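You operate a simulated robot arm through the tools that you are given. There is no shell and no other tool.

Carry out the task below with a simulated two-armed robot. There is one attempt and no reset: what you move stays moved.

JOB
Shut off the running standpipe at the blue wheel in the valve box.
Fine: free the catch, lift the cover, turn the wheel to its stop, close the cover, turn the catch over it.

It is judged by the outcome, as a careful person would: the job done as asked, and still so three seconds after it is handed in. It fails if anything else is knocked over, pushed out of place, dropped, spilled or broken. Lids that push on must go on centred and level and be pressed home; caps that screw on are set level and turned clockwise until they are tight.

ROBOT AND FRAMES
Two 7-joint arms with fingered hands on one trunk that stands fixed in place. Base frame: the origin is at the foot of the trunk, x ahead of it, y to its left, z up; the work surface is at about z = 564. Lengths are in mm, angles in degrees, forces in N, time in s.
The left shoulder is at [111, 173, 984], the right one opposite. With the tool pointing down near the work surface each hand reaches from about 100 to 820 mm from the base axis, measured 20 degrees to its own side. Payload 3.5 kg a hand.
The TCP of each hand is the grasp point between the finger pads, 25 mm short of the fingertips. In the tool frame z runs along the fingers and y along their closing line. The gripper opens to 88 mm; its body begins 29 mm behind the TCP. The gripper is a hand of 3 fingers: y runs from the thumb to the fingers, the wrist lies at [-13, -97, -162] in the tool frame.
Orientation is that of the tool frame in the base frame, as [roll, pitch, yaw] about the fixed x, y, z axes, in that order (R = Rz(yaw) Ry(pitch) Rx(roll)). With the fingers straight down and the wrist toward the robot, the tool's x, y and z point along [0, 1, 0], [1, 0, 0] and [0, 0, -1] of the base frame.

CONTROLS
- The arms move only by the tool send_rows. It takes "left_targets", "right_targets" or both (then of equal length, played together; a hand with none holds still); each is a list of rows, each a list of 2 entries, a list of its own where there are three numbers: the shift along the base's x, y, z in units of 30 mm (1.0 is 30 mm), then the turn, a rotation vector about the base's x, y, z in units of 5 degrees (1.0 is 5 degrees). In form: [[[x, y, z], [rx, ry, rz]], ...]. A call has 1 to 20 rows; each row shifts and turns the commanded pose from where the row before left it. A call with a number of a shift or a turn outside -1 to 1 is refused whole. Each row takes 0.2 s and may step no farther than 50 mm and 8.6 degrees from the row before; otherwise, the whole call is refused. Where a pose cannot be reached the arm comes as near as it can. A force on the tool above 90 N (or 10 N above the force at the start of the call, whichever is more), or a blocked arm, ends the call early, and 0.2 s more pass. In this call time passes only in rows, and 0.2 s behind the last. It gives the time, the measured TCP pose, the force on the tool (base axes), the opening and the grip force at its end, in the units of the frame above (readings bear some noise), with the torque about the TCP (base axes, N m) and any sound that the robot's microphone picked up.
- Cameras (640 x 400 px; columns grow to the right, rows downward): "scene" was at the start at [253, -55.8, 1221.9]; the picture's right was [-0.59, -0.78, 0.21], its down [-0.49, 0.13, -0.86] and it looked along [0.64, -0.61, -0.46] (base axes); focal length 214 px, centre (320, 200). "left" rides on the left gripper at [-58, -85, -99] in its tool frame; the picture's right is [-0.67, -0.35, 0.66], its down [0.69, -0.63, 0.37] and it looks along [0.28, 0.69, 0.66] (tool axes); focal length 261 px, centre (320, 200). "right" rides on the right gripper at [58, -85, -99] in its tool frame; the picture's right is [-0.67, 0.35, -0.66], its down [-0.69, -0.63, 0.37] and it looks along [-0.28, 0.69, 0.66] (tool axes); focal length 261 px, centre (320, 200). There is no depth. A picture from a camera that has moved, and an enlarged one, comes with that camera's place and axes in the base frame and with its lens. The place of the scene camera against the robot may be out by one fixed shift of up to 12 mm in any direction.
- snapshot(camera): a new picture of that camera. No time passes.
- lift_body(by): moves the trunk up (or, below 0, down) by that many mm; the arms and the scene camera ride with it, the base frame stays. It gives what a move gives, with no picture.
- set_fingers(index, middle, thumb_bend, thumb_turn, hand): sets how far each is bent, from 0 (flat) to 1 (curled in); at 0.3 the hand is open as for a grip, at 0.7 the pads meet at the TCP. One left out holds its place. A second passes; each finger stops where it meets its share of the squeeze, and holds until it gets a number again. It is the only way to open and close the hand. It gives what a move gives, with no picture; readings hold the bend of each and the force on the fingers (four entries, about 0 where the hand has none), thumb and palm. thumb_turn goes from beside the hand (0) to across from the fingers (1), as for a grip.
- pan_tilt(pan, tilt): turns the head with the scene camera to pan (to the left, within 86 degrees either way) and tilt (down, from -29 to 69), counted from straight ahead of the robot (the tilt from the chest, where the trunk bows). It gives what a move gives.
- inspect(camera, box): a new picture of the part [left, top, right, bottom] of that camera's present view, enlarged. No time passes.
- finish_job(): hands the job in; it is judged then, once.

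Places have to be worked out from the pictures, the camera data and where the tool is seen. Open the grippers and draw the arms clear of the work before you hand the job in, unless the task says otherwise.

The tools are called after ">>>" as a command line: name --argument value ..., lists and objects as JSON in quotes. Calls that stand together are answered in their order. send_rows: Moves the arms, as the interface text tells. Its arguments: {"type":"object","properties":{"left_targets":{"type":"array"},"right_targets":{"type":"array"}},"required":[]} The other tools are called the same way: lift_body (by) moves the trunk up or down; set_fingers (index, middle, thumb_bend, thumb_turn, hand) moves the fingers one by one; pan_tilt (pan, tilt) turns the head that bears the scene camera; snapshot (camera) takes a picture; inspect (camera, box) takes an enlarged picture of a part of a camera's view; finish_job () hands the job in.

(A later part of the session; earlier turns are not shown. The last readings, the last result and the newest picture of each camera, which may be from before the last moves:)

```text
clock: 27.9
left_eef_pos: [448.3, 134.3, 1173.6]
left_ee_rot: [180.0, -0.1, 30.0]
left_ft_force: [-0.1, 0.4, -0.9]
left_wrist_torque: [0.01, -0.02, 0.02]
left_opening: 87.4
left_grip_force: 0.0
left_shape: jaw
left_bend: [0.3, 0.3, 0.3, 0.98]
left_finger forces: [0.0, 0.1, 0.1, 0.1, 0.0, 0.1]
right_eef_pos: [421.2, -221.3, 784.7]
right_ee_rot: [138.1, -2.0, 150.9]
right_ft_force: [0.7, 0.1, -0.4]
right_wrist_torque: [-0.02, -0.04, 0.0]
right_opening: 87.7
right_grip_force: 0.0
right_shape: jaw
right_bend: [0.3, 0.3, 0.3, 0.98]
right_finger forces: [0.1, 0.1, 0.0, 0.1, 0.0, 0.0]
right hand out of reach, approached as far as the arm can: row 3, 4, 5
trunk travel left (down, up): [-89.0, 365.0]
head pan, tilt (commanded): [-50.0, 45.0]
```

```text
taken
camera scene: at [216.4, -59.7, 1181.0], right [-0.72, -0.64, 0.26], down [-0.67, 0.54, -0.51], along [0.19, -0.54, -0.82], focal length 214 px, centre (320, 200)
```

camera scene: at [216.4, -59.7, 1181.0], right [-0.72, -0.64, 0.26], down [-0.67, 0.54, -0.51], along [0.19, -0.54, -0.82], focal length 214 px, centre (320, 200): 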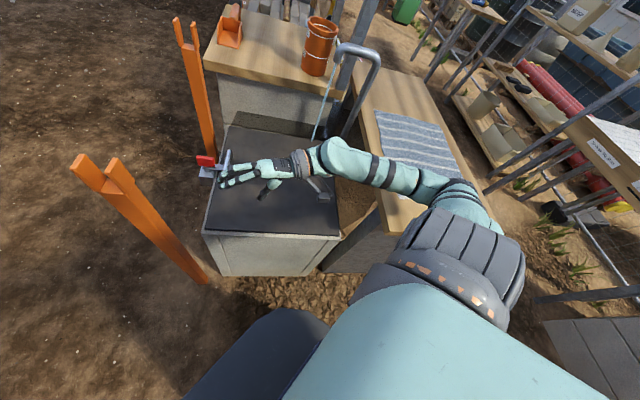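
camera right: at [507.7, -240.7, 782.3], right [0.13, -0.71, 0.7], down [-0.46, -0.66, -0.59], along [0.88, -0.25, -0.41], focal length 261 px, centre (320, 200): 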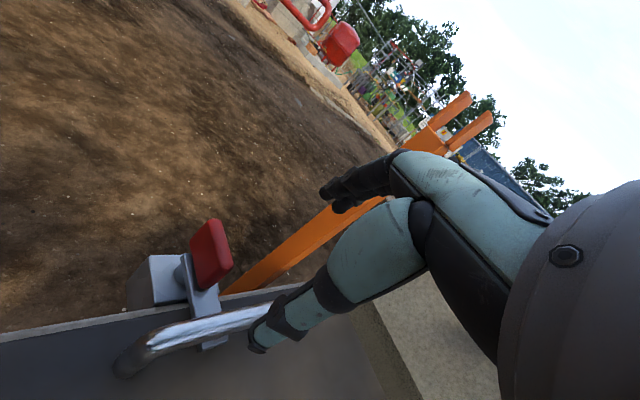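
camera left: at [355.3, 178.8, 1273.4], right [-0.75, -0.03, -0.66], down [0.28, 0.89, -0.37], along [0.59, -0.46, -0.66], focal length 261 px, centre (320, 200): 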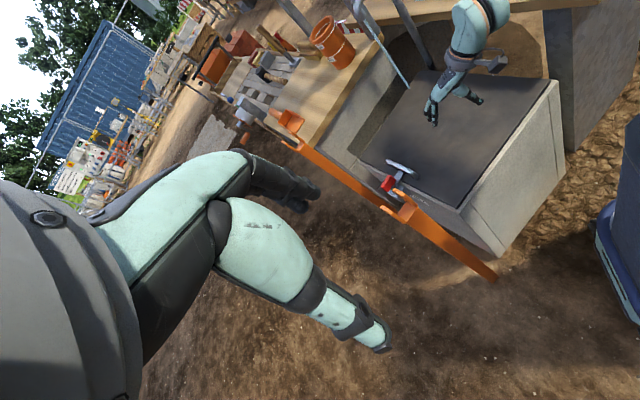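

The elbow has flipped down, giving a natural posture at (421, -221, 785), yaw 151, tilt 42°. Now I'll extend toward the catch while yawing back to about 86.

>>> send_rows --right_targets '[[[0.634, -0.095, -0.15], [0, 0, -1]], [[0.634, -0.095, -0.15], [0, 0, -1]], [[0.634, -0.095, -0.15], [0, 0, -1]], [[0.634, -0.095, -0.15], [0, 0, -1]], [[0.634, -0.095, -0.15], [0, 0, -1]], [[0.634, -0.095, -0.15], [0, 0, -1]], [[0.634, -0.095, -0.15], [0, 0, -1]], [[0.634, -0.095, -0.15], [0, 0, -1]], [[0.634, -0.095, -0.15], [0, 0, -1]], [[0.634, -0.095, -0.15], [0, 0, -1]], [[0.634, -0.095, -0.15], [0, 0, -1]], [[0.634, -0.095, -0.15], [0, 0, -1]], [[0.634, -0.095, -0.15], [0, 0, -1]]]'

>>> snapshot --camera "scene"

>>> snapshot --camera "right"

>>> snapshot --camera "left"

```text
clock: 29.7
left_eef_pos: [422.5, 153.4, 1184.0]
left_ee_rot: [178.4, -0.4, 28.9]
left_ft_force: [0.6, 2.3, -0.6]
left_wrist_torque: [-0.15, 0.11, -0.04]
left_opening: 87.8
left_grip_force: 0.1
left_shape: jaw
left_bend: [0.3, 0.3, 0.3, 0.98]
left_finger forces: [0.0, 0.1, 0.0, 0.0, 0.0, 0.0]
right_eef_pos: [550.2, -302.0, 783.7]
right_ee_rot: [142.4, 14.6, 109.7]
right_ft_force: [1.4, 0.8, -4.0]
right_wrist_torque: [0.05, -0.17, 0.07]
right_opening: 88.0
right_grip_force: 0.1
right_shape: jaw
right_bend: [0.3, 0.3, 0.3, 0.98]
right_finger forces: [0.1, 0.0, 0.0, 0.0, 0.0, 0.0]
trunk travel left (down, up): [-89.0, 365.0]
head pan, tilt (commanded): [-50.0, 45.0]
stopped in row 9 (right hand): the arm was blocked; the commanded pose is now the measured one
```

```text
taken
camera scene: at [159.1, -73.6, 1190.1], right [-0.79, -0.56, 0.26], down [-0.6, 0.6, -0.53], along [0.14, -0.58, -0.8], focal length 214 px, centre (320, 200)
```

scene: 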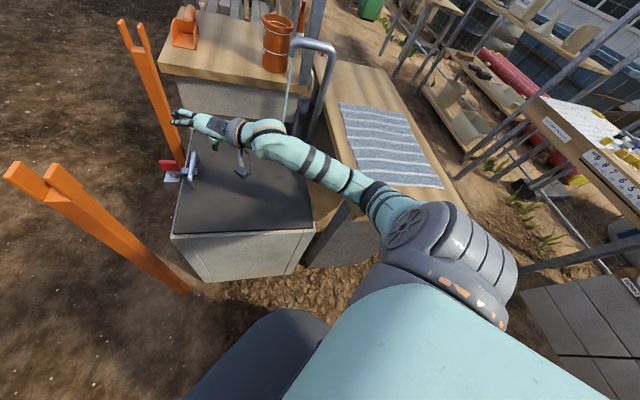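

```text
taken
camera right: at [409.5, -285.7, 795.7], right [0.04, -0.48, 0.88], down [0.02, -0.88, -0.48], along [1.0, 0.04, -0.02], focal length 261 px, centre (320, 200)
```

right: 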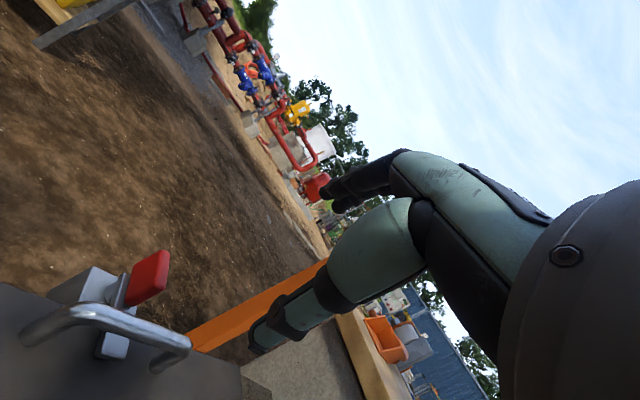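

```text
taken
camera left: at [330.1, 203.6, 1279.2], right [-0.74, -0.03, -0.67], down [0.3, 0.87, -0.38], along [0.6, -0.48, -0.64], focal length 261 px, centre (320, 200)
```

left: 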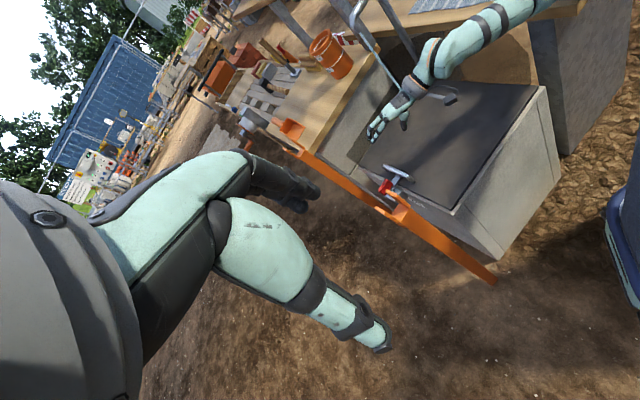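

The arm reported "blocked" mid-move and the trunk was nudged back, with the head camera shifting about 57 mm, while force at the hand is only ~4 N. I suspect upper-arm contact with the torso, so I'll send a still row and re-read the state.

>>> send_rows --right_targets '[[[0, 0, 0.1], [0, 0, 0]], [[0, 0, 0], [0, 0, 0]], [[0, 0, 0], [0, 0, 0]]]'

>>> snapshot --camera "scene"

```text
clock: 30.1
left_eef_pos: [466.0, 207.4, 1172.7]
left_ee_rot: [-178.8, -0.6, 39.6]
left_ft_force: [-1.7, -2.2, 2.2]
left_wrist_torque: [0.18, -0.08, 0.03]
left_opening: 88.0
left_grip_force: 0.0
left_shape: jaw
left_bend: [0.3, 0.3, 0.3, 0.98]
left_finger forces: [0.1, 0.0, 0.1, 0.1, 0.0, 0.0]
right_eef_pos: [665.2, -200.4, 753.0]
right_ee_rot: [142.4, 11.7, 120.4]
right_ft_force: [-1.5, -1.9, 2.5]
right_wrist_torque: [0.01, 0.12, 0.02]
right_opening: 87.9
right_grip_force: 0.0
right_shape: jaw
right_bend: [0.3, 0.3, 0.3, 0.98]
right_finger forces: [0.1, 0.1, 0.1, 0.0, 0.0, 0.0]
trunk travel left (down, up): [-89.0, 365.0]
head pan, tilt (commanded): [-50.0, 45.0]
stopped in row 1 (right hand): the arm was blocked; the commanded pose is now the measured one
```

```text
taken
camera scene: at [192.2, -137.1, 1172.8], right [-0.77, -0.59, 0.25], down [-0.62, 0.61, -0.49], along [0.14, -0.54, -0.83], focal length 214 px, centre (320, 200)
```

scene: 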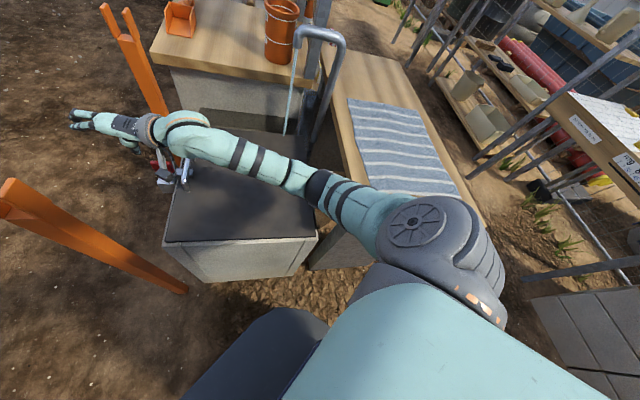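

The arm is swinging dynamically: the posture change was fast and the trunk is compliant. I'll hold still and let it settle before anything else.

>>> send_rows --right_targets '[[[0, 0, 0], [0, 0, 0]], [[0, 0, 0], [0, 0, 0]]]'

>>> snapshot --camera "scene"

```text
clock: 30.4
left_eef_pos: [431.6, 325.8, 1192.2]
left_ee_rot: [173.8, -2.2, 42.0]
left_ft_force: [-8.0, 4.8, 4.5]
left_wrist_torque: [-0.16, -0.45, 0.22]
left_opening: 88.1
left_grip_force: 0.2
left_shape: jaw
left_bend: [0.3, 0.3, 0.3, 0.98]
left_finger forces: [0.0, 0.1, 0.0, 0.0, 0.0, 0.1]
right_eef_pos: [671.7, -77.9, 772.5]
right_ee_rot: [143.1, 14.0, 124.1]
right_ft_force: [-2.8, -0.1, 1.8]
right_wrist_torque: [-0.06, -0.01, -0.12]
right_opening: 87.9
right_grip_force: 0.1
right_shape: jaw
right_bend: [0.3, 0.3, 0.3, 0.97]
right_finger forces: [0.1, 0.1, 0.0, 0.0, 0.0, 0.0]
trunk travel left (down, up): [-89.0, 365.0]
head pan, tilt (commanded): [-50.0, 45.0]
stopped in row 1 (left hand): the arm was blocked; the commanded pose is now the measured one
```

```text
taken
camera scene: at [218.1, -19.5, 1182.6], right [-0.71, -0.65, 0.27], down [-0.68, 0.52, -0.53], along [0.2, -0.56, -0.81], focal length 214 px, centre (320, 200)
```

scene: 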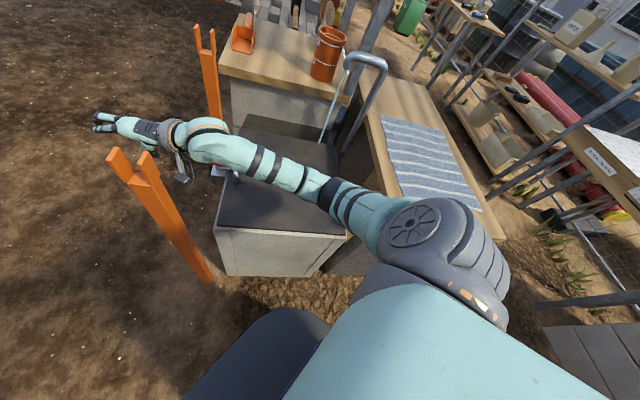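

The whole trunk is still swaying, with the camera's y swinging between -137 and -20. The wrist is only about 100 mm from the near post, so I'll let a second pass with the arms simply held.

>>> pan_tilt --pan -50 --tilt 45

>>> snapshot --camera "scene"

```text
clock: 31.0
left_eef_pos: [453.3, 280.8, 1175.6]
left_ee_rot: [179.6, 0.0, 41.4]
left_ft_force: [-0.5, 0.0, 0.8]
left_wrist_torque: [0.02, -0.02, 0.0]
left_opening: 88.1
left_grip_force: 0.1
left_shape: jaw
left_bend: [0.3, 0.3, 0.3, 0.98]
left_finger forces: [0.0, 0.0, 0.0, 0.0, 0.1, 0.0]
right_eef_pos: [668.5, -132.5, 768.4]
right_ee_rot: [142.7, 12.9, 121.8]
right_ft_force: [-0.4, 0.4, -0.5]
right_wrist_torque: [0.0, -0.03, -0.03]
right_opening: 88.0
right_grip_force: 0.1
right_shape: jaw
right_bend: [0.3, 0.3, 0.3, 0.97]
right_finger forces: [0.1, 0.0, 0.1, 0.1, 0.1, 0.1]
trunk travel left (down, up): [-89.0, 365.0]
head pan, tilt (commanded): [-50.0, 45.0]
```

```text
taken
camera scene: at [211.0, -57.6, 1181.9], right [-0.72, -0.64, 0.26], down [-0.67, 0.54, -0.51], along [0.19, -0.54, -0.82], focal length 214 px, centre (320, 200)
```

scene: 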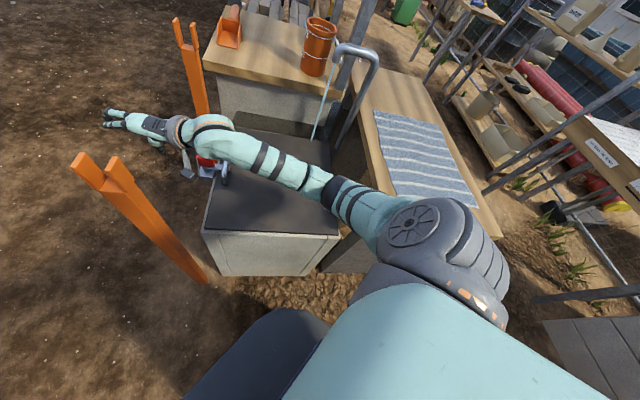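

It has settled: the camera is back in place, forces are near zero, both posts are still standing, and the arm is extended with the elbow low. I'll move gently back over the catch while turning to about yaw 95 with a 35° forward tilt.

>>> send_rows --right_targets '[[[-0.086, -0.62, -0.157], [0.364, 0.186, -0.834]], [[-0.086, -0.62, -0.157], [0.364, 0.186, -0.834]], [[-0.086, -0.62, -0.157], [0.364, 0.186, -0.834]], [[-0.086, -0.62, -0.157], [0.364, 0.186, -0.834]], [[-0.086, -0.62, -0.157], [0.364, 0.186, -0.834]], [[-0.086, -0.62, -0.157], [0.364, 0.186, -0.834]], [[-0.086, -0.62, -0.157], [0.364, 0.186, -0.834]]]'

>>> snapshot --camera "scene"

>>> snapshot --camera "right"

```text
clock: 32.6
left_eef_pos: [456.0, 276.5, 1174.4]
left_ee_rot: [179.7, 0.1, 41.3]
left_ft_force: [-0.7, 0.5, 0.1]
left_wrist_torque: [-0.02, -0.01, -0.01]
left_opening: 88.0
left_grip_force: 0.1
left_shape: jaw
left_bend: [0.3, 0.3, 0.3, 0.98]
left_finger forces: [0.0, 0.1, 0.1, 0.0, 0.1, 0.1]
right_eef_pos: [651.1, -264.6, 731.3]
right_ee_rot: [145.2, -1.3, 92.7]
right_ft_force: [-0.3, -0.1, -0.8]
right_wrist_torque: [0.02, 0.02, -0.01]
right_opening: 87.8
right_grip_force: 0.0
right_shape: jaw
right_bend: [0.3, 0.3, 0.3, 0.97]
right_finger forces: [0.1, 0.1, 0.0, 0.0, 0.1, 0.0]
trunk travel left (down, up): [-89.0, 365.0]
head pan, tilt (commanded): [-50.0, 45.0]
```

```text
taken
camera scene: at [216.3, -59.6, 1181.0], right [-0.72, -0.64, 0.26], down [-0.67, 0.54, -0.51], along [0.19, -0.54, -0.82], focal length 214 px, centre (320, 200)
```

scene: 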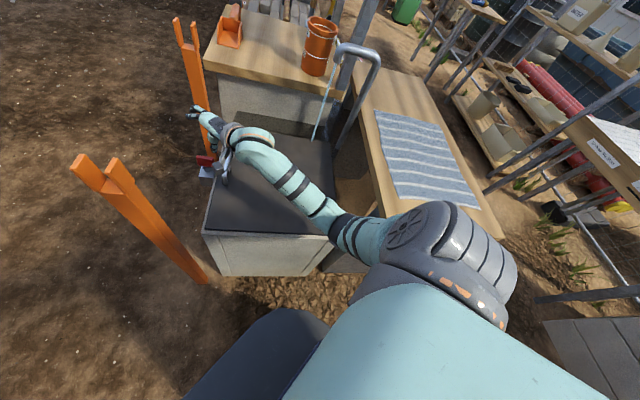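

```text
taken
camera right: at [521.8, -214.3, 766.2], right [-0.06, -0.69, 0.72], down [-0.28, -0.68, -0.68], along [0.96, -0.24, -0.15], focal length 261 px, centre (320, 200)
```

right: 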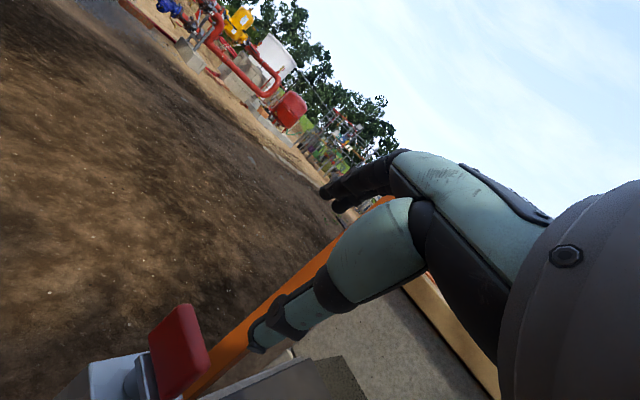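

That was exact and smooth. Next I'll reduce the tilt to ~15° over the catch and see how far back the yaw can go, aiming for an aligned pinch of the tab.

>>> send_rows --right_targets '[[[0.15, 0.05, -0.1], [0, 1, 0]], [[0.15, 0.05, -0.1], [0, 1, 0]], [[0.15, 0.05, -0.1], [0, 1, 0]], [[0.15, 0.05, -0.1], [0, 1, 0]], [[0, 0, 0], [0, 0, -1]], [[0, 0, 0], [0, 0, -1]], [[0, 0, 0], [0, 0, -1]], [[0, 0, 0], [0, 0, -1]]]'

>>> snapshot --camera "scene"

>>> snapshot --camera "right"

```text
clock: 34.4
left_eef_pos: [456.7, 278.2, 1175.2]
left_ee_rot: [179.7, 0.1, 41.3]
left_ft_force: [0.6, 0.0, -0.7]
left_wrist_torque: [0.01, 0.0, 0.03]
left_opening: 88.1
left_grip_force: 0.1
left_shape: jaw
left_bend: [0.3, 0.3, 0.3, 0.98]
left_finger forces: [0.0, 0.1, 0.0, 0.0, 0.0, 0.0]
right_eef_pos: [669.4, -258.5, 720.5]
right_ee_rot: [165.3, -2.1, 72.0]
right_ft_force: [0.2, 0.2, -0.2]
right_wrist_torque: [0.0, 0.0, -0.03]
right_opening: 88.0
right_grip_force: 0.0
right_shape: jaw
right_bend: [0.3, 0.3, 0.3, 0.97]
right_finger forces: [0.0, 0.1, 0.0, 0.1, 0.1, 0.1]
trunk travel left (down, up): [-89.0, 365.0]
head pan, tilt (commanded): [-50.0, 45.0]
```

```text
taken
camera scene: at [216.4, -59.2, 1181.0], right [-0.72, -0.64, 0.26], down [-0.67, 0.54, -0.51], along [0.18, -0.54, -0.82], focal length 214 px, centre (320, 200)
```

scene: 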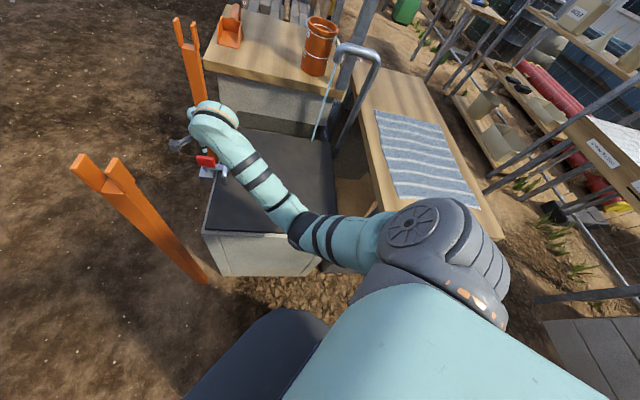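

```text
taken
camera right: at [583.9, -173.7, 796.3], right [-0.05, -0.71, 0.7], down [-0.69, -0.48, -0.54], along [0.72, -0.51, -0.47], focal length 261 px, centre (320, 200)
```

right: 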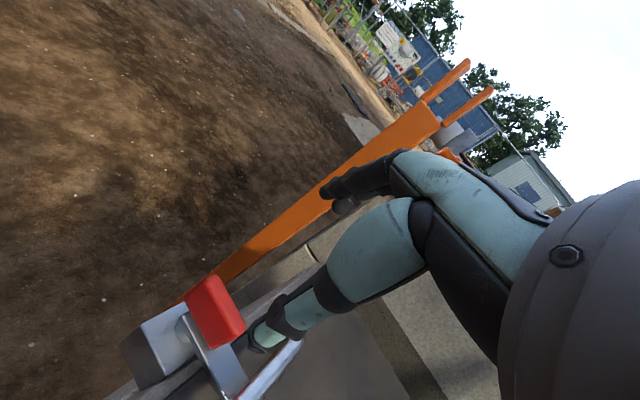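

Yaw 72 at (669, -258, 720) is fine. I'll bring the tilt to near vertical and continue the yaw toward 47, to line the hand up with the tab.

>>> send_rows --right_targets '[[[0, 0, 0], [0.309, 0.951, 0]], [[0, 0, 0], [0.309, 0.951, 0]], [[0, 0, 0], [0, 0, -1]], [[0, 0, 0], [0, 0, -1]], [[0, 0, 0], [0, 0, -1]], [[0, 0, 0], [0, 0, -1]], [[0, 0, 0], [0, 0, -1]]]'

>>> snapshot --camera "scene"

>>> snapshot --camera "right"

```text
clock: 36.0
left_eef_pos: [455.6, 277.7, 1175.0]
left_ee_rot: [179.7, 0.1, 41.3]
left_ft_force: [-0.8, -0.7, 0.3]
left_wrist_torque: [0.02, -0.04, -0.01]
left_opening: 88.2
left_grip_force: 0.0
left_shape: jaw
left_bend: [0.3, 0.3, 0.3, 0.98]
left_finger forces: [0.0, 0.1, 0.0, 0.1, 0.0, 0.0]
right_eef_pos: [668.9, -258.8, 720.2]
right_ee_rot: [175.3, -2.1, 46.8]
right_ft_force: [0.2, -0.4, 0.4]
right_wrist_torque: [-0.03, -0.01, 0.02]
right_opening: 87.9
right_grip_force: 0.1
right_shape: jaw
right_bend: [0.3, 0.3, 0.3, 0.97]
right_finger forces: [0.1, 0.0, 0.0, 0.0, 0.0, 0.0]
trunk travel left (down, up): [-89.0, 365.0]
head pan, tilt (commanded): [-50.0, 45.0]
```

```text
taken
camera scene: at [216.4, -59.3, 1181.0], right [-0.72, -0.64, 0.26], down [-0.67, 0.54, -0.51], along [0.19, -0.54, -0.82], focal length 214 px, centre (320, 200)
```

scene: 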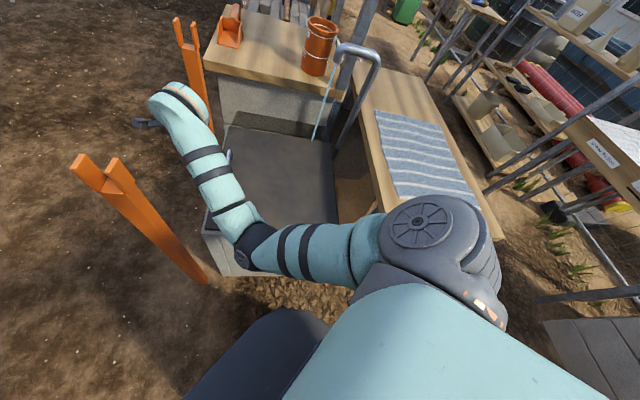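

```text
taken
camera right: at [638.6, -155.8, 813.9], right [-0.26, -0.71, 0.66], down [-0.89, -0.08, -0.44], along [0.36, -0.7, -0.61], focal length 261 px, centre (320, 200)
```

right: 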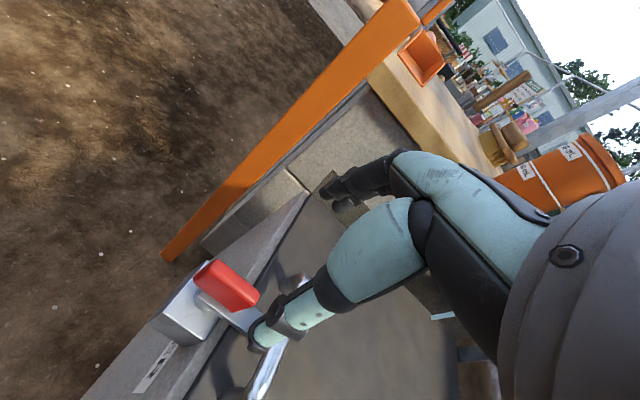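

The hand now sits aligned with the tab at yaw 47 and z=720. I'll zoom the wrist camera to fix the tab's position relative to the fingers and read the label on the box face.

>>> inspect --camera "right" --box '[120, 220, 320, 400]'

>>> inspect --camera "left" --box '[340, 100, 480, 240]'

```text
2.22 times, centred on (220, 310) of right
camera zoom: at [638.6, -155.8, 813.9], right [-0.26, -0.71, 0.66], down [-0.89, -0.08, -0.44], along [0.36, -0.7, -0.61], focal length 579 px, centre (542, -44)
```

zoom: 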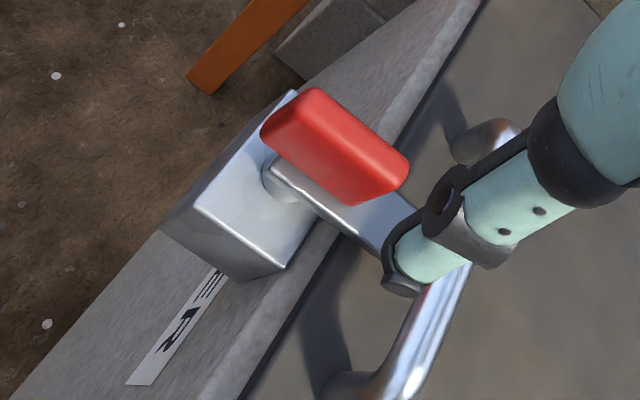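

```text
2.86 times, centred on (410, 170) of left
camera zoom: at [356.7, 303.6, 1273.8], right [-0.73, -0.18, -0.66], down [0.1, 0.92, -0.37], along [0.67, -0.34, -0.66], focal length 745 px, centre (63, 286)
```

zoom: 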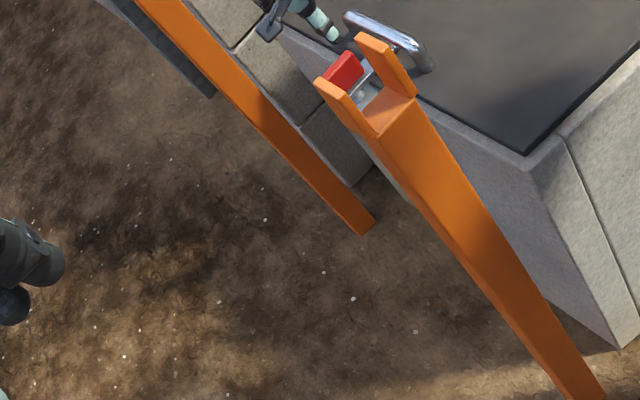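

The tab centre works out at (673, -257) with its top near z≈610. I'll shift by that few millimetres and descend to TCP z=645, so the tips at 620 are just above the tab, then look again.

>>> send_rows --right_targets '[[[0.13, 0.05, -0.8], [0, 0, -0.2]], [[0, 0, -0.9], [0, 0, 0]], [[0, 0, -0.8], [0, 0, 0]]]'

>>> inspect --camera "right" --box '[160, 140, 420, 400]'

>>> inspect --camera "scene" --box '[140, 90, 260, 210]'

```text
clock: 36.8
left_eef_pos: [455.9, 277.4, 1174.9]
left_ee_rot: [179.7, 0.2, 41.3]
left_ft_force: [0.0, 0.5, 0.0]
left_wrist_torque: [-0.01, -0.01, 0.02]
left_opening: 88.1
left_grip_force: 0.1
left_shape: jaw
left_bend: [0.3, 0.3, 0.3, 0.98]
left_finger forces: [0.1, 0.0, 0.0, 0.1, 0.0, 0.0]
right_eef_pos: [672.1, -258.4, 644.5]
right_ee_rot: [175.2, -2.0, 45.7]
right_ft_force: [-0.4, 0.1, 0.6]
right_wrist_torque: [0.0, 0.02, 0.0]
right_opening: 88.1
right_grip_force: 0.1
right_shape: jaw
right_bend: [0.3, 0.3, 0.3, 0.97]
right_finger forces: [0.0, 0.0, 0.0, 0.0, 0.1, 0.1]
trunk travel left (down, up): [-89.0, 365.0]
head pan, tilt (commanded): [-50.0, 45.0]
```

```text
1.54 times, centred on (290, 270) of right
camera zoom: at [643.9, -154.2, 738.9], right [-0.27, -0.7, 0.66], down [-0.89, -0.06, -0.44], along [0.35, -0.71, -0.61], focal length 401 px, centre (366, 92)
```

zoom: 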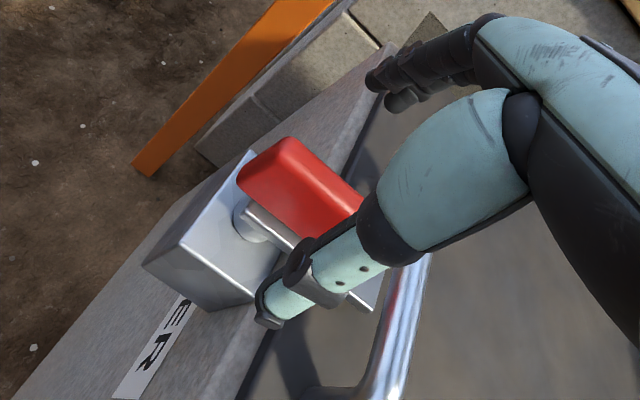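

```text
3.33 times, centred on (200, 150) of scene
camera zoom: at [216.5, -59.6, 1181.0], right [-0.72, -0.64, 0.26], down [-0.67, 0.54, -0.51], along [0.18, -0.54, -0.82], focal length 715 px, centre (720, 367)
```

zoom: 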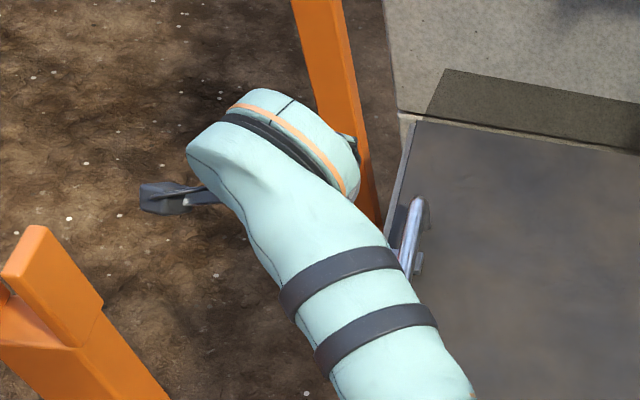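

The tab is centred between thumb and fingers, and the box label seems to read "…ER". I'll lower to TCP z≈613, leaving the tips just above the bar, and then close on the tab.

>>> send_rows --right_targets '[[[0.03, 0.03, -0.5], [0, 0, 0]], [[0, 0, -0.5], [0, 0, 0]]]'

>>> snapshot --camera "right"

```text
clock: 37.4
left_eef_pos: [457.2, 276.9, 1175.5]
left_ee_rot: [179.7, 0.0, 41.3]
left_ft_force: [-0.7, -0.8, 0.3]
left_wrist_torque: [0.02, -0.03, -0.01]
left_opening: 88.3
left_grip_force: 0.1
left_shape: jaw
left_bend: [0.3, 0.3, 0.3, 0.98]
left_finger forces: [0.0, 0.0, 0.0, 0.1, 0.0, 0.1]
right_eef_pos: [674.5, -256.9, 614.1]
right_ee_rot: [175.2, -2.0, 45.8]
right_ft_force: [0.2, 0.2, 0.7]
right_wrist_torque: [0.01, -0.01, -0.01]
right_opening: 88.0
right_grip_force: 0.0
right_shape: jaw
right_bend: [0.3, 0.3, 0.3, 0.97]
right_finger forces: [0.1, 0.0, 0.1, 0.0, 0.0, 0.0]
trunk travel left (down, up): [-89.0, 365.0]
head pan, tilt (commanded): [-50.0, 45.0]
```

```text
taken
camera right: at [645.2, -153.3, 708.6], right [-0.27, -0.7, 0.66], down [-0.89, -0.06, -0.44], along [0.35, -0.71, -0.61], focal length 261 px, centre (320, 200)
```

right: 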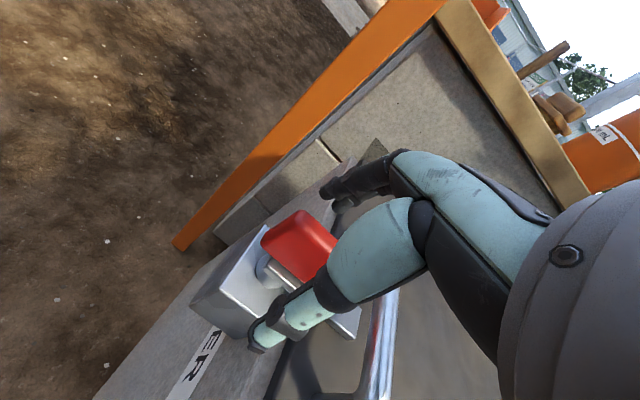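

The red tab sits between the digits with no contact force, so I'll close in two steps, first to 0.6.

>>> set_fingers --hand "right" --index 0.6 --middle 0.6 --thumb_bend 0.6

>>> inspect --camera "right" --box '[180, 140, 420, 360]'

```text
clock: 38.4
left_eef_pos: [456.9, 276.8, 1175.4]
left_ee_rot: [179.7, 0.0, 41.3]
left_ft_force: [0.0, -0.8, -1.1]
left_wrist_torque: [0.04, 0.0, 0.0]
left_opening: 87.9
left_grip_force: 0.1
left_shape: jaw
left_bend: [0.3, 0.3, 0.3, 0.98]
left_finger forces: [0.0, 0.1, 0.1, 0.0, 0.0, 0.0]
right_eef_pos: [672.6, -255.8, 615.2]
right_ee_rot: [175.2, -2.1, 45.8]
right_ft_force: [-1.4, -0.1, 0.7]
right_wrist_torque: [0.02, 0.01, 0.0]
right_opening: 20.3
right_grip_force: 0.1
right_shape: fingers
right_bend: [0.6, 0.6, 0.6, 0.97]
right_finger forces: [0.1, 0.0, 0.0, 0.0, 0.0, 0.0]
trunk travel left (down, up): [-89.0, 365.0]
head pan, tilt (commanded): [-50.0, 45.0]
```

```text
1.82 times, centred on (300, 250) of right
camera zoom: at [645.2, -153.2, 709.0], right [-0.27, -0.7, 0.66], down [-0.89, -0.06, -0.44], along [0.35, -0.71, -0.61], focal length 474 px, centre (356, 109)
```

zoom: 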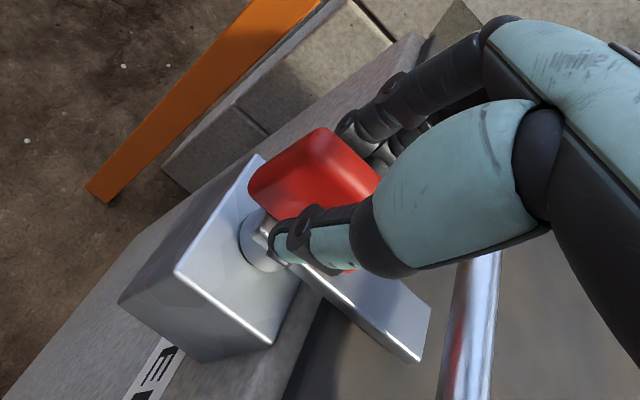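

Opening is 20 mm with the tab nicely between the pads. I'll close further to grip it.

>>> set_fingers --hand "right" --index 0.72 --middle 0.72 --thumb_bend 0.72

>>> inspect --camera "right" --box '[180, 140, 420, 360]'

```text
clock: 39.4
left_eef_pos: [456.6, 276.8, 1176.1]
left_ee_rot: [179.8, 0.2, 41.3]
left_ft_force: [-0.6, 0.2, -0.4]
left_wrist_torque: [-0.02, 0.02, -0.02]
left_opening: 88.3
left_grip_force: 0.1
left_shape: jaw
left_bend: [0.3, 0.3, 0.3, 0.98]
left_finger forces: [0.0, 0.1, 0.0, 0.0, 0.1, 0.1]
right_eef_pos: [674.4, -257.8, 614.4]
right_ee_rot: [175.3, -2.1, 45.8]
right_ft_force: [5.3, -5.1, -1.4]
right_wrist_torque: [-0.05, -0.09, 0.02]
right_opening: 7.3
right_grip_force: 8.6
right_shape: fingers
right_bend: [0.71, 0.66, 0.67, 0.97]
right_finger forces: [6.0, 5.6, 0.1, 0.0, 5.0, 0.0]
trunk travel left (down, up): [-89.0, 365.0]
head pan, tilt (commanded): [-50.0, 45.0]
```

```text
1.82 times, centred on (300, 250) of right
camera zoom: at [645.6, -153.8, 708.5], right [-0.27, -0.7, 0.66], down [-0.89, -0.06, -0.44], along [0.35, -0.71, -0.61], focal length 474 px, centre (356, 109)
```

zoom: 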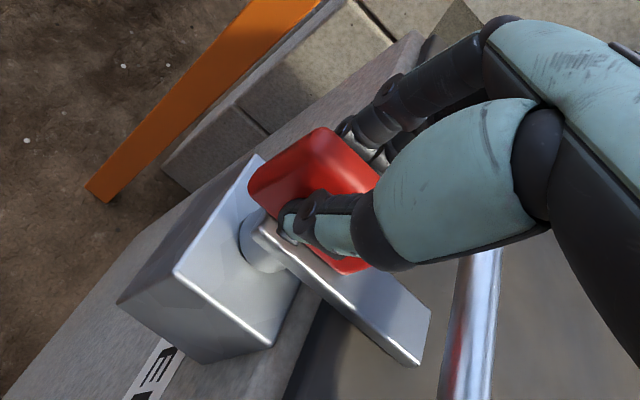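

The tab is held with about 5–6 N per digit, and the pivot is roughly 6 mm outward of the tab centre. I'll turn counter-clockwise 30° first and watch the forces.

>>> send_rows --right_targets '[[[0.017, -0.01, 0], [0, 0, 1]], [[0.017, -0.01, 0], [0, 0, 1]], [[0.017, -0.01, 0], [0, 0, 1]], [[0.017, -0.005, 0], [0, 0, 1]], [[0.017, -0.005, 0], [0, 0, 1]], [[0.017, -0.005, 0], [0, 0, 1]]]'

>>> inspect --camera "right" --box '[140, 140, 420, 400]'

```text
clock: 40.8
left_eef_pos: [457.1, 275.0, 1175.5]
left_ee_rot: [179.7, 0.0, 41.3]
left_ft_force: [0.9, -0.6, -0.1]
left_wrist_torque: [0.03, 0.01, 0.02]
left_opening: 88.0
left_grip_force: 0.1
left_shape: jaw
left_bend: [0.3, 0.3, 0.3, 0.98]
left_finger forces: [0.0, 0.0, 0.1, 0.1, 0.0, 0.1]
right_eef_pos: [676.2, -259.2, 614.7]
right_ee_rot: [175.1, -2.1, 75.9]
right_ft_force: [-0.4, -11.2, -1.4]
right_wrist_torque: [-0.21, 0.01, -0.16]
right_opening: 8.2
right_grip_force: 10.2
right_shape: fingers
right_bend: [0.62, 0.71, 0.67, 0.95]
right_finger forces: [12.0, 1.7, 0.0, 0.1, 6.2, 0.0]
trunk travel left (down, up): [-89.0, 365.0]
head pan, tilt (commanded): [-50.0, 45.0]
```

```text
1.54 times, centred on (280, 270) of right
camera zoom: at [600.0, -184.1, 708.7], right [0.11, -0.74, 0.66], down [-0.74, -0.5, -0.44], along [0.66, -0.44, -0.61], focal length 401 px, centre (382, 92)
```

zoom: 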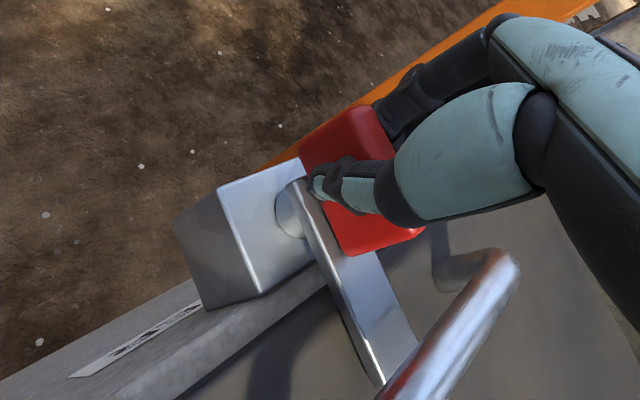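

The tab itself did not turn: its axis still measures about 44°, while the hand slid 30° around it at low squeeze. I'll squeeze harder here, which by itself should swing the tab toward the hand's alignment.

>>> set_fingers --hand "right" --index 0.9 --middle 0.9 --thumb_bend 0.9

>>> inspect --camera "right" --box '[140, 140, 420, 400]'

```text
clock: 41.8
left_eef_pos: [457.1, 276.0, 1173.5]
left_ee_rot: [179.9, 0.1, 41.3]
left_ft_force: [1.0, -0.1, 0.0]
left_wrist_torque: [0.02, 0.04, -0.03]
left_opening: 87.8
left_grip_force: 0.1
left_shape: jaw
left_bend: [0.3, 0.3, 0.3, 0.98]
left_finger forces: [0.0, 0.1, 0.0, 0.0, 0.1, 0.0]
right_eef_pos: [676.0, -259.2, 615.4]
right_ee_rot: [175.3, -2.1, 75.8]
right_ft_force: [0.7, -9.3, -8.8]
right_wrist_torque: [-0.22, 0.02, 0.03]
right_opening: 6.4
right_grip_force: 25.1
right_shape: fingers
right_bend: [0.72, 0.74, 0.7, 0.95]
right_finger forces: [15.5, 13.6, 0.1, 0.0, 21.6, 0.1]
trunk travel left (down, up): [-89.0, 365.0]
head pan, tilt (commanded): [-50.0, 45.0]
```

```text
1.54 times, centred on (280, 270) of right
camera zoom: at [600.6, -183.7, 707.8], right [0.11, -0.75, 0.66], down [-0.74, -0.5, -0.44], along [0.66, -0.44, -0.61], focal length 401 px, centre (382, 92)
```

zoom: 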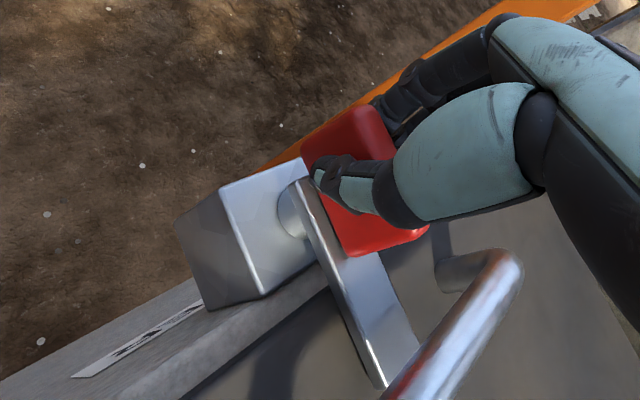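

Squeeze is up to 25 N, but the bar still looks unrotated in this view. Before forcing anything I want an independent view, so I'll bring the left hand's camera round to look at the catch past the near post.

>>> send_rows --left_targets '[[[0.3, -0.462, -0.833], [0, 0, -0.886]], [[0.3, -0.462, -0.833], [0, 0, -0.886]], [[0.3, -0.462, -0.833], [0, 0, -0.886]], [[0.3, -0.462, -0.833], [0, 0, -0.886]], [[0.3, -0.462, -0.833], [0, 0, -0.886]], [[0.3, -0.462, -0.833], [0, 0, -0.886]], [[0.3, -0.462, -0.833], [0, 0, -0.886]]]'

>>> snapshot --camera "left"

```text
clock: 43.4
left_eef_pos: [520.4, 178.1, 998.7]
left_ee_rot: [179.7, 0.1, 10.2]
left_ft_force: [-0.5, -0.8, 0.4]
left_wrist_torque: [0.01, 0.03, -0.01]
left_opening: 88.0
left_grip_force: 0.0
left_shape: jaw
left_bend: [0.3, 0.3, 0.3, 0.98]
left_finger forces: [0.1, 0.0, 0.1, 0.0, 0.0, 0.1]
right_eef_pos: [678.0, -259.7, 613.6]
right_ee_rot: [175.3, -2.1, 75.7]
right_ft_force: [0.1, -10.5, -10.5]
right_wrist_torque: [-0.2, 0.05, 0.06]
right_opening: 6.3
right_grip_force: 25.1
right_shape: fingers
right_bend: [0.73, 0.74, 0.7, 0.95]
right_finger forces: [15.8, 13.3, 0.0, 0.1, 21.5, 0.1]
trunk travel left (down, up): [-89.0, 365.0]
head pan, tilt (commanded): [-50.0, 45.0]
```

```text
taken
camera left: at [449.0, 252.0, 1098.4], right [-0.72, 0.22, -0.66], down [0.56, 0.74, -0.37], along [0.4, -0.64, -0.66], focal length 261 px, centre (320, 200)
```

left: 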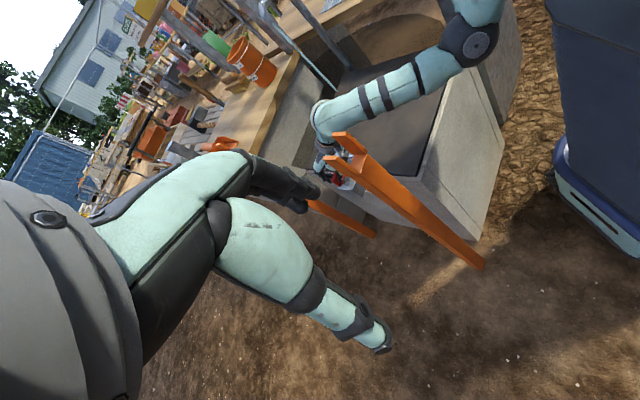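

>>> inspect --camera "left" --box '[290, 130, 390, 220]'

```text
4.44 times, centred on (340, 175) of left
camera zoom: at [449.0, 252.0, 1098.4], right [-0.72, 0.22, -0.66], down [0.56, 0.74, -0.37], along [0.4, -0.64, -0.66], focal length 1158 px, centre (231, 311)
```

zoom: 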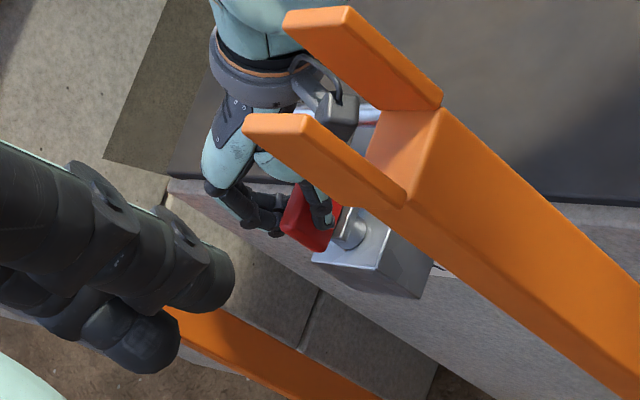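

The independent view confirms the tab still lies along its original line, so it needs more torque than the light grip gave. With the firmer 25 N squeeze in place I'll turn another 20° and watch the torque.

>>> send_rows --right_targets '[[[0.01, 0.01, 0], [0, 0, 1]], [[0.01, 0.01, 0], [0, 0, 1]], [[0.01, 0.01, 0], [0, 0, 1]], [[0.01, 0.01, 0], [0, 0, 1]]]'

>>> inspect --camera "left" --box '[290, 130, 390, 220]'

>>> inspect --camera "right" --box '[140, 140, 420, 400]'

```text
clock: 44.4
left_eef_pos: [521.0, 176.6, 999.4]
left_ee_rot: [179.9, 0.3, 10.3]
left_ft_force: [-0.4, 0.6, 0.0]
left_wrist_torque: [-0.01, 0.02, 0.01]
left_opening: 88.0
left_grip_force: 0.0
left_shape: jaw
left_bend: [0.3, 0.3, 0.3, 0.98]
left_finger forces: [0.1, 0.0, 0.0, 0.1, 0.0, 0.1]
right_eef_pos: [679.3, -259.8, 612.9]
right_ee_rot: [175.3, -2.1, 95.7]
right_ft_force: [6.7, -27.9, -9.1]
right_wrist_torque: [-0.55, -0.18, -0.21]
right_opening: 7.1
right_grip_force: 30.2
right_shape: fingers
right_bend: [0.73, 0.75, 0.72, 0.93]
right_finger forces: [29.7, 13.0, 0.0, 0.1, 18.4, 0.1]
trunk travel left (down, up): [-89.0, 365.0]
head pan, tilt (commanded): [-50.0, 45.0]
```

```text
4.44 times, centred on (340, 175) of left
camera zoom: at [449.7, 250.1, 1098.9], right [-0.72, 0.22, -0.65], down [0.56, 0.74, -0.37], along [0.4, -0.63, -0.66], focal length 1158 px, centre (231, 311)
```

zoom: 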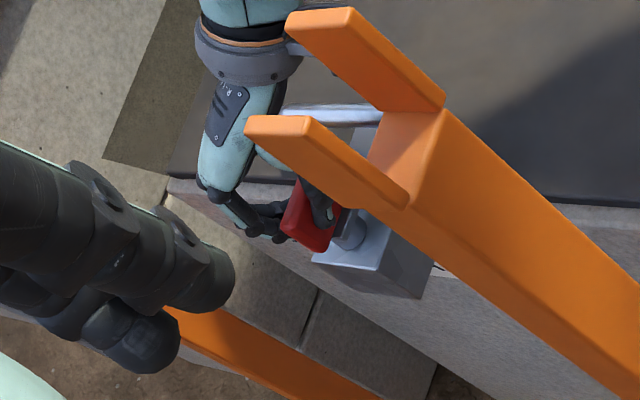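

```text
1.54 times, centred on (280, 270) of right
camera zoom: at [581.2, -215.5, 707.2], right [0.36, -0.66, 0.66], down [-0.53, -0.73, -0.44], along [0.77, -0.19, -0.61], focal length 401 px, centre (382, 92)
```

zoom: 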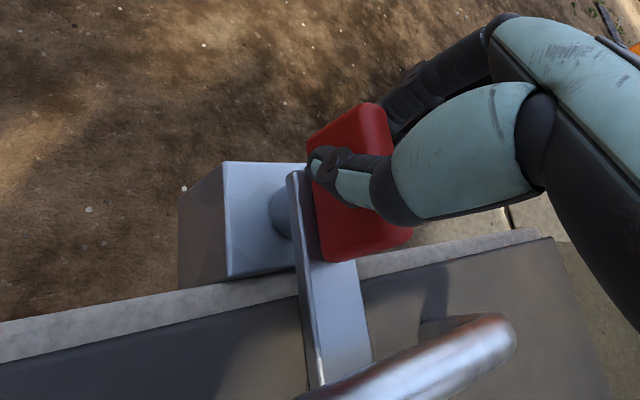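

The tab still hasn't moved counter-clockwise at about 0.2 N·m; the pads just slide around it. A cheap test is to keep the firm grip, turn back to alignment at yaw 45, then try a little clockwise.

>>> send_rows --right_targets '[[[-0.01, 0, 0], [0, 0, -1]], [[-0.01, 0, 0], [0, 0, -1]], [[-0.01, 0, 0], [0, 0, -1]], [[-0.02, 0, 0], [0, 0, -1]], [[-0.02, 0.01, 0], [0, 0, -1]], [[-0.02, 0.01, 0], [0, 0, -1]], [[-0.02, 0.01, 0], [0, 0, -1]], [[-0.02, 0.01, 0], [0, 0, -1]], [[-0.02, 0.01, 0], [0, 0, -1]], [[-0.02, 0.01, 0], [0, 0, -1]]]'

>>> inspect --camera "right" --box '[140, 140, 420, 400]'

```text
clock: 46.6
left_eef_pos: [521.2, 178.7, 999.7]
left_ee_rot: [179.7, 0.2, 10.3]
left_ft_force: [0.1, 0.2, -0.3]
left_wrist_torque: [0.01, 0.0, 0.02]
left_opening: 88.1
left_grip_force: 0.0
left_shape: jaw
left_bend: [0.3, 0.3, 0.3, 0.98]
left_finger forces: [0.0, 0.1, 0.0, 0.0, 0.1, 0.0]
right_eef_pos: [675.3, -255.7, 614.5]
right_ee_rot: [175.1, -2.1, 45.8]
right_ft_force: [15.3, -13.2, -4.0]
right_wrist_torque: [-0.3, -0.25, 0.18]
right_opening: 6.1
right_grip_force: 27.4
right_shape: fingers
right_bend: [0.73, 0.75, 0.72, 0.97]
right_finger forces: [14.5, 22.4, 0.0, 0.0, 17.7, 0.1]
trunk travel left (down, up): [-89.0, 365.0]
head pan, tilt (commanded): [-50.0, 45.0]
```

```text
1.54 times, centred on (280, 270) of right
camera zoom: at [645.9, -151.6, 708.3], right [-0.27, -0.7, 0.66], down [-0.89, -0.06, -0.44], along [0.35, -0.71, -0.61], focal length 401 px, centre (382, 92)
```

zoom: 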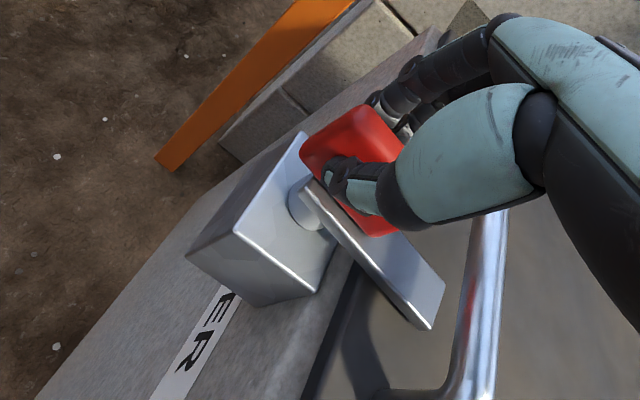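

Still aligned with the tab, and reaction torque is about 0.2 N·m. I'll try 15° clockwise with the same grip to see if it frees in that direction.

>>> send_rows --right_targets '[[[0, 0, 0], [0, 0, -1]], [[0, 0, 0], [0, 0, -1]], [[0, 0, 0], [0, 0, -1]]]'

>>> inspect --camera "right" --box '[140, 140, 420, 400]'

```text
clock: 47.4
left_eef_pos: [522.0, 178.5, 999.0]
left_ee_rot: [179.8, 0.1, 10.3]
left_ft_force: [0.0, -0.3, 0.0]
left_wrist_torque: [-0.02, 0.0, -0.01]
left_opening: 87.9
left_grip_force: 0.1
left_shape: jaw
left_bend: [0.3, 0.3, 0.3, 0.98]
left_finger forces: [0.1, 0.1, 0.0, 0.0, 0.0, 0.0]
right_eef_pos: [673.9, -255.5, 614.2]
right_ee_rot: [175.2, -2.0, 30.8]
right_ft_force: [17.7, -14.4, -2.3]
right_wrist_torque: [-0.38, -0.25, 0.17]
right_opening: 5.9
right_grip_force: 25.6
right_shape: fingers
right_bend: [0.72, 0.75, 0.73, 0.96]
right_finger forces: [15.0, 20.2, 0.0, 0.0, 16.8, 0.0]
trunk travel left (down, up): [-89.0, 365.0]
head pan, tilt (commanded): [-50.0, 45.0]
```

```text
1.54 times, centred on (280, 270) of right
camera zoom: at [673.5, -148.6, 707.8], right [-0.45, -0.61, 0.66], down [-0.88, 0.17, -0.44], along [0.16, -0.78, -0.61], focal length 401 px, centre (382, 92)
```

zoom: 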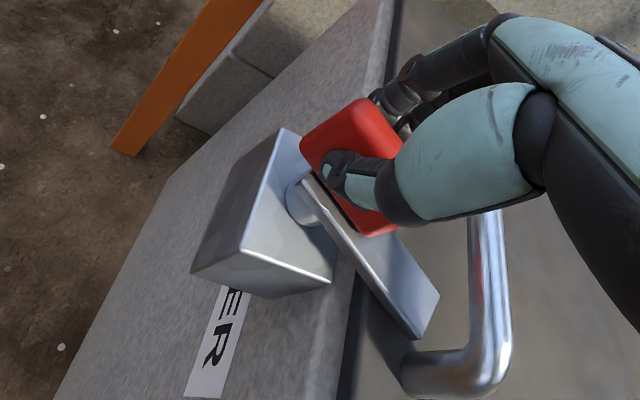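

The bar now measures about -166° against -134° at the start, so it turns with the hand clockwise. The catch frees clockwise. I'll continue clockwise in a modest step with a small shift to follow the pivot.

>>> send_rows --right_targets '[[[0.03, -0.02, 0], [0, 0, -1]], [[0.01, 0.01, 0], [0, 0, -1]], [[0, 0.016, 0], [0, 0, -1]], [[0, 0.016, 0], [0, 0, -1]], [[0, 0.016, 0], [0, 0, -1]]]'

>>> inspect --camera "right" --box '[140, 140, 420, 400]'

>>> snapshot --camera "scene"

```text
clock: 48.6
left_eef_pos: [520.3, 177.7, 999.8]
left_ee_rot: [179.9, 0.1, 10.3]
left_ft_force: [0.9, -0.2, 0.2]
left_wrist_torque: [-0.02, -0.03, 0.02]
left_opening: 87.9
left_grip_force: 0.0
left_shape: jaw
left_bend: [0.3, 0.3, 0.3, 0.98]
left_finger forces: [0.0, 0.0, 0.1, 0.0, 0.0, 0.0]
right_eef_pos: [673.5, -256.5, 613.5]
right_ee_rot: [175.1, -2.0, 5.7]
right_ft_force: [11.7, -23.6, -1.9]
right_wrist_torque: [-0.57, -0.06, 0.16]
right_opening: 6.1
right_grip_force: 26.0
right_shape: fingers
right_bend: [0.72, 0.75, 0.74, 0.95]
right_finger forces: [15.7, 20.4, 0.0, 0.0, 16.0, 0.0]
trunk travel left (down, up): [-89.0, 365.0]
head pan, tilt (commanded): [-50.0, 45.0]
```

```text
1.54 times, centred on (280, 270) of right
camera zoom: at [719.7, -158.6, 707.4], right [-0.66, -0.36, 0.66], down [-0.73, 0.53, -0.44], along [-0.19, -0.77, -0.61], focal length 401 px, centre (382, 92)
```

zoom: 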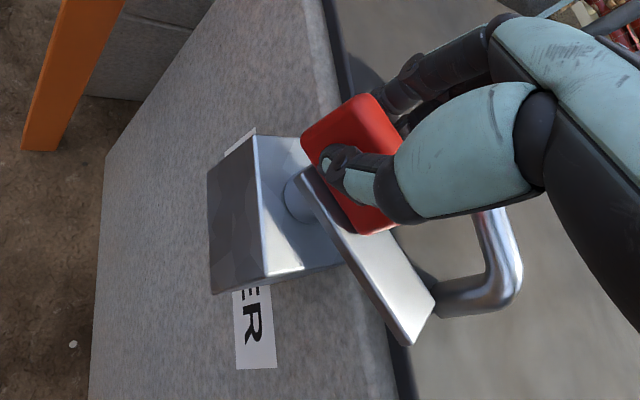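

```text
taken
camera scene: at [217.8, -62.4, 1180.5], right [-0.72, -0.64, 0.26], down [-0.67, 0.54, -0.51], along [0.18, -0.54, -0.82], focal length 214 px, centre (320, 200)
```

scene: 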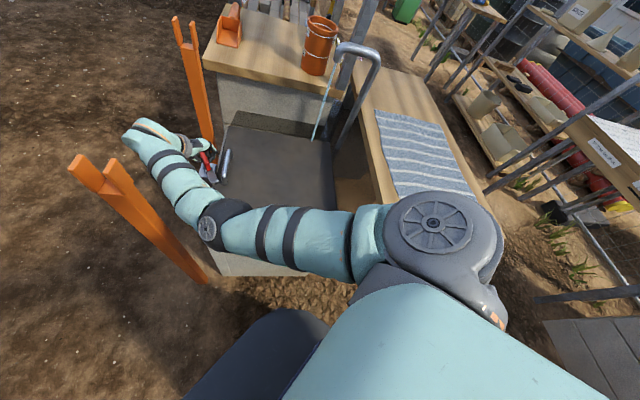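

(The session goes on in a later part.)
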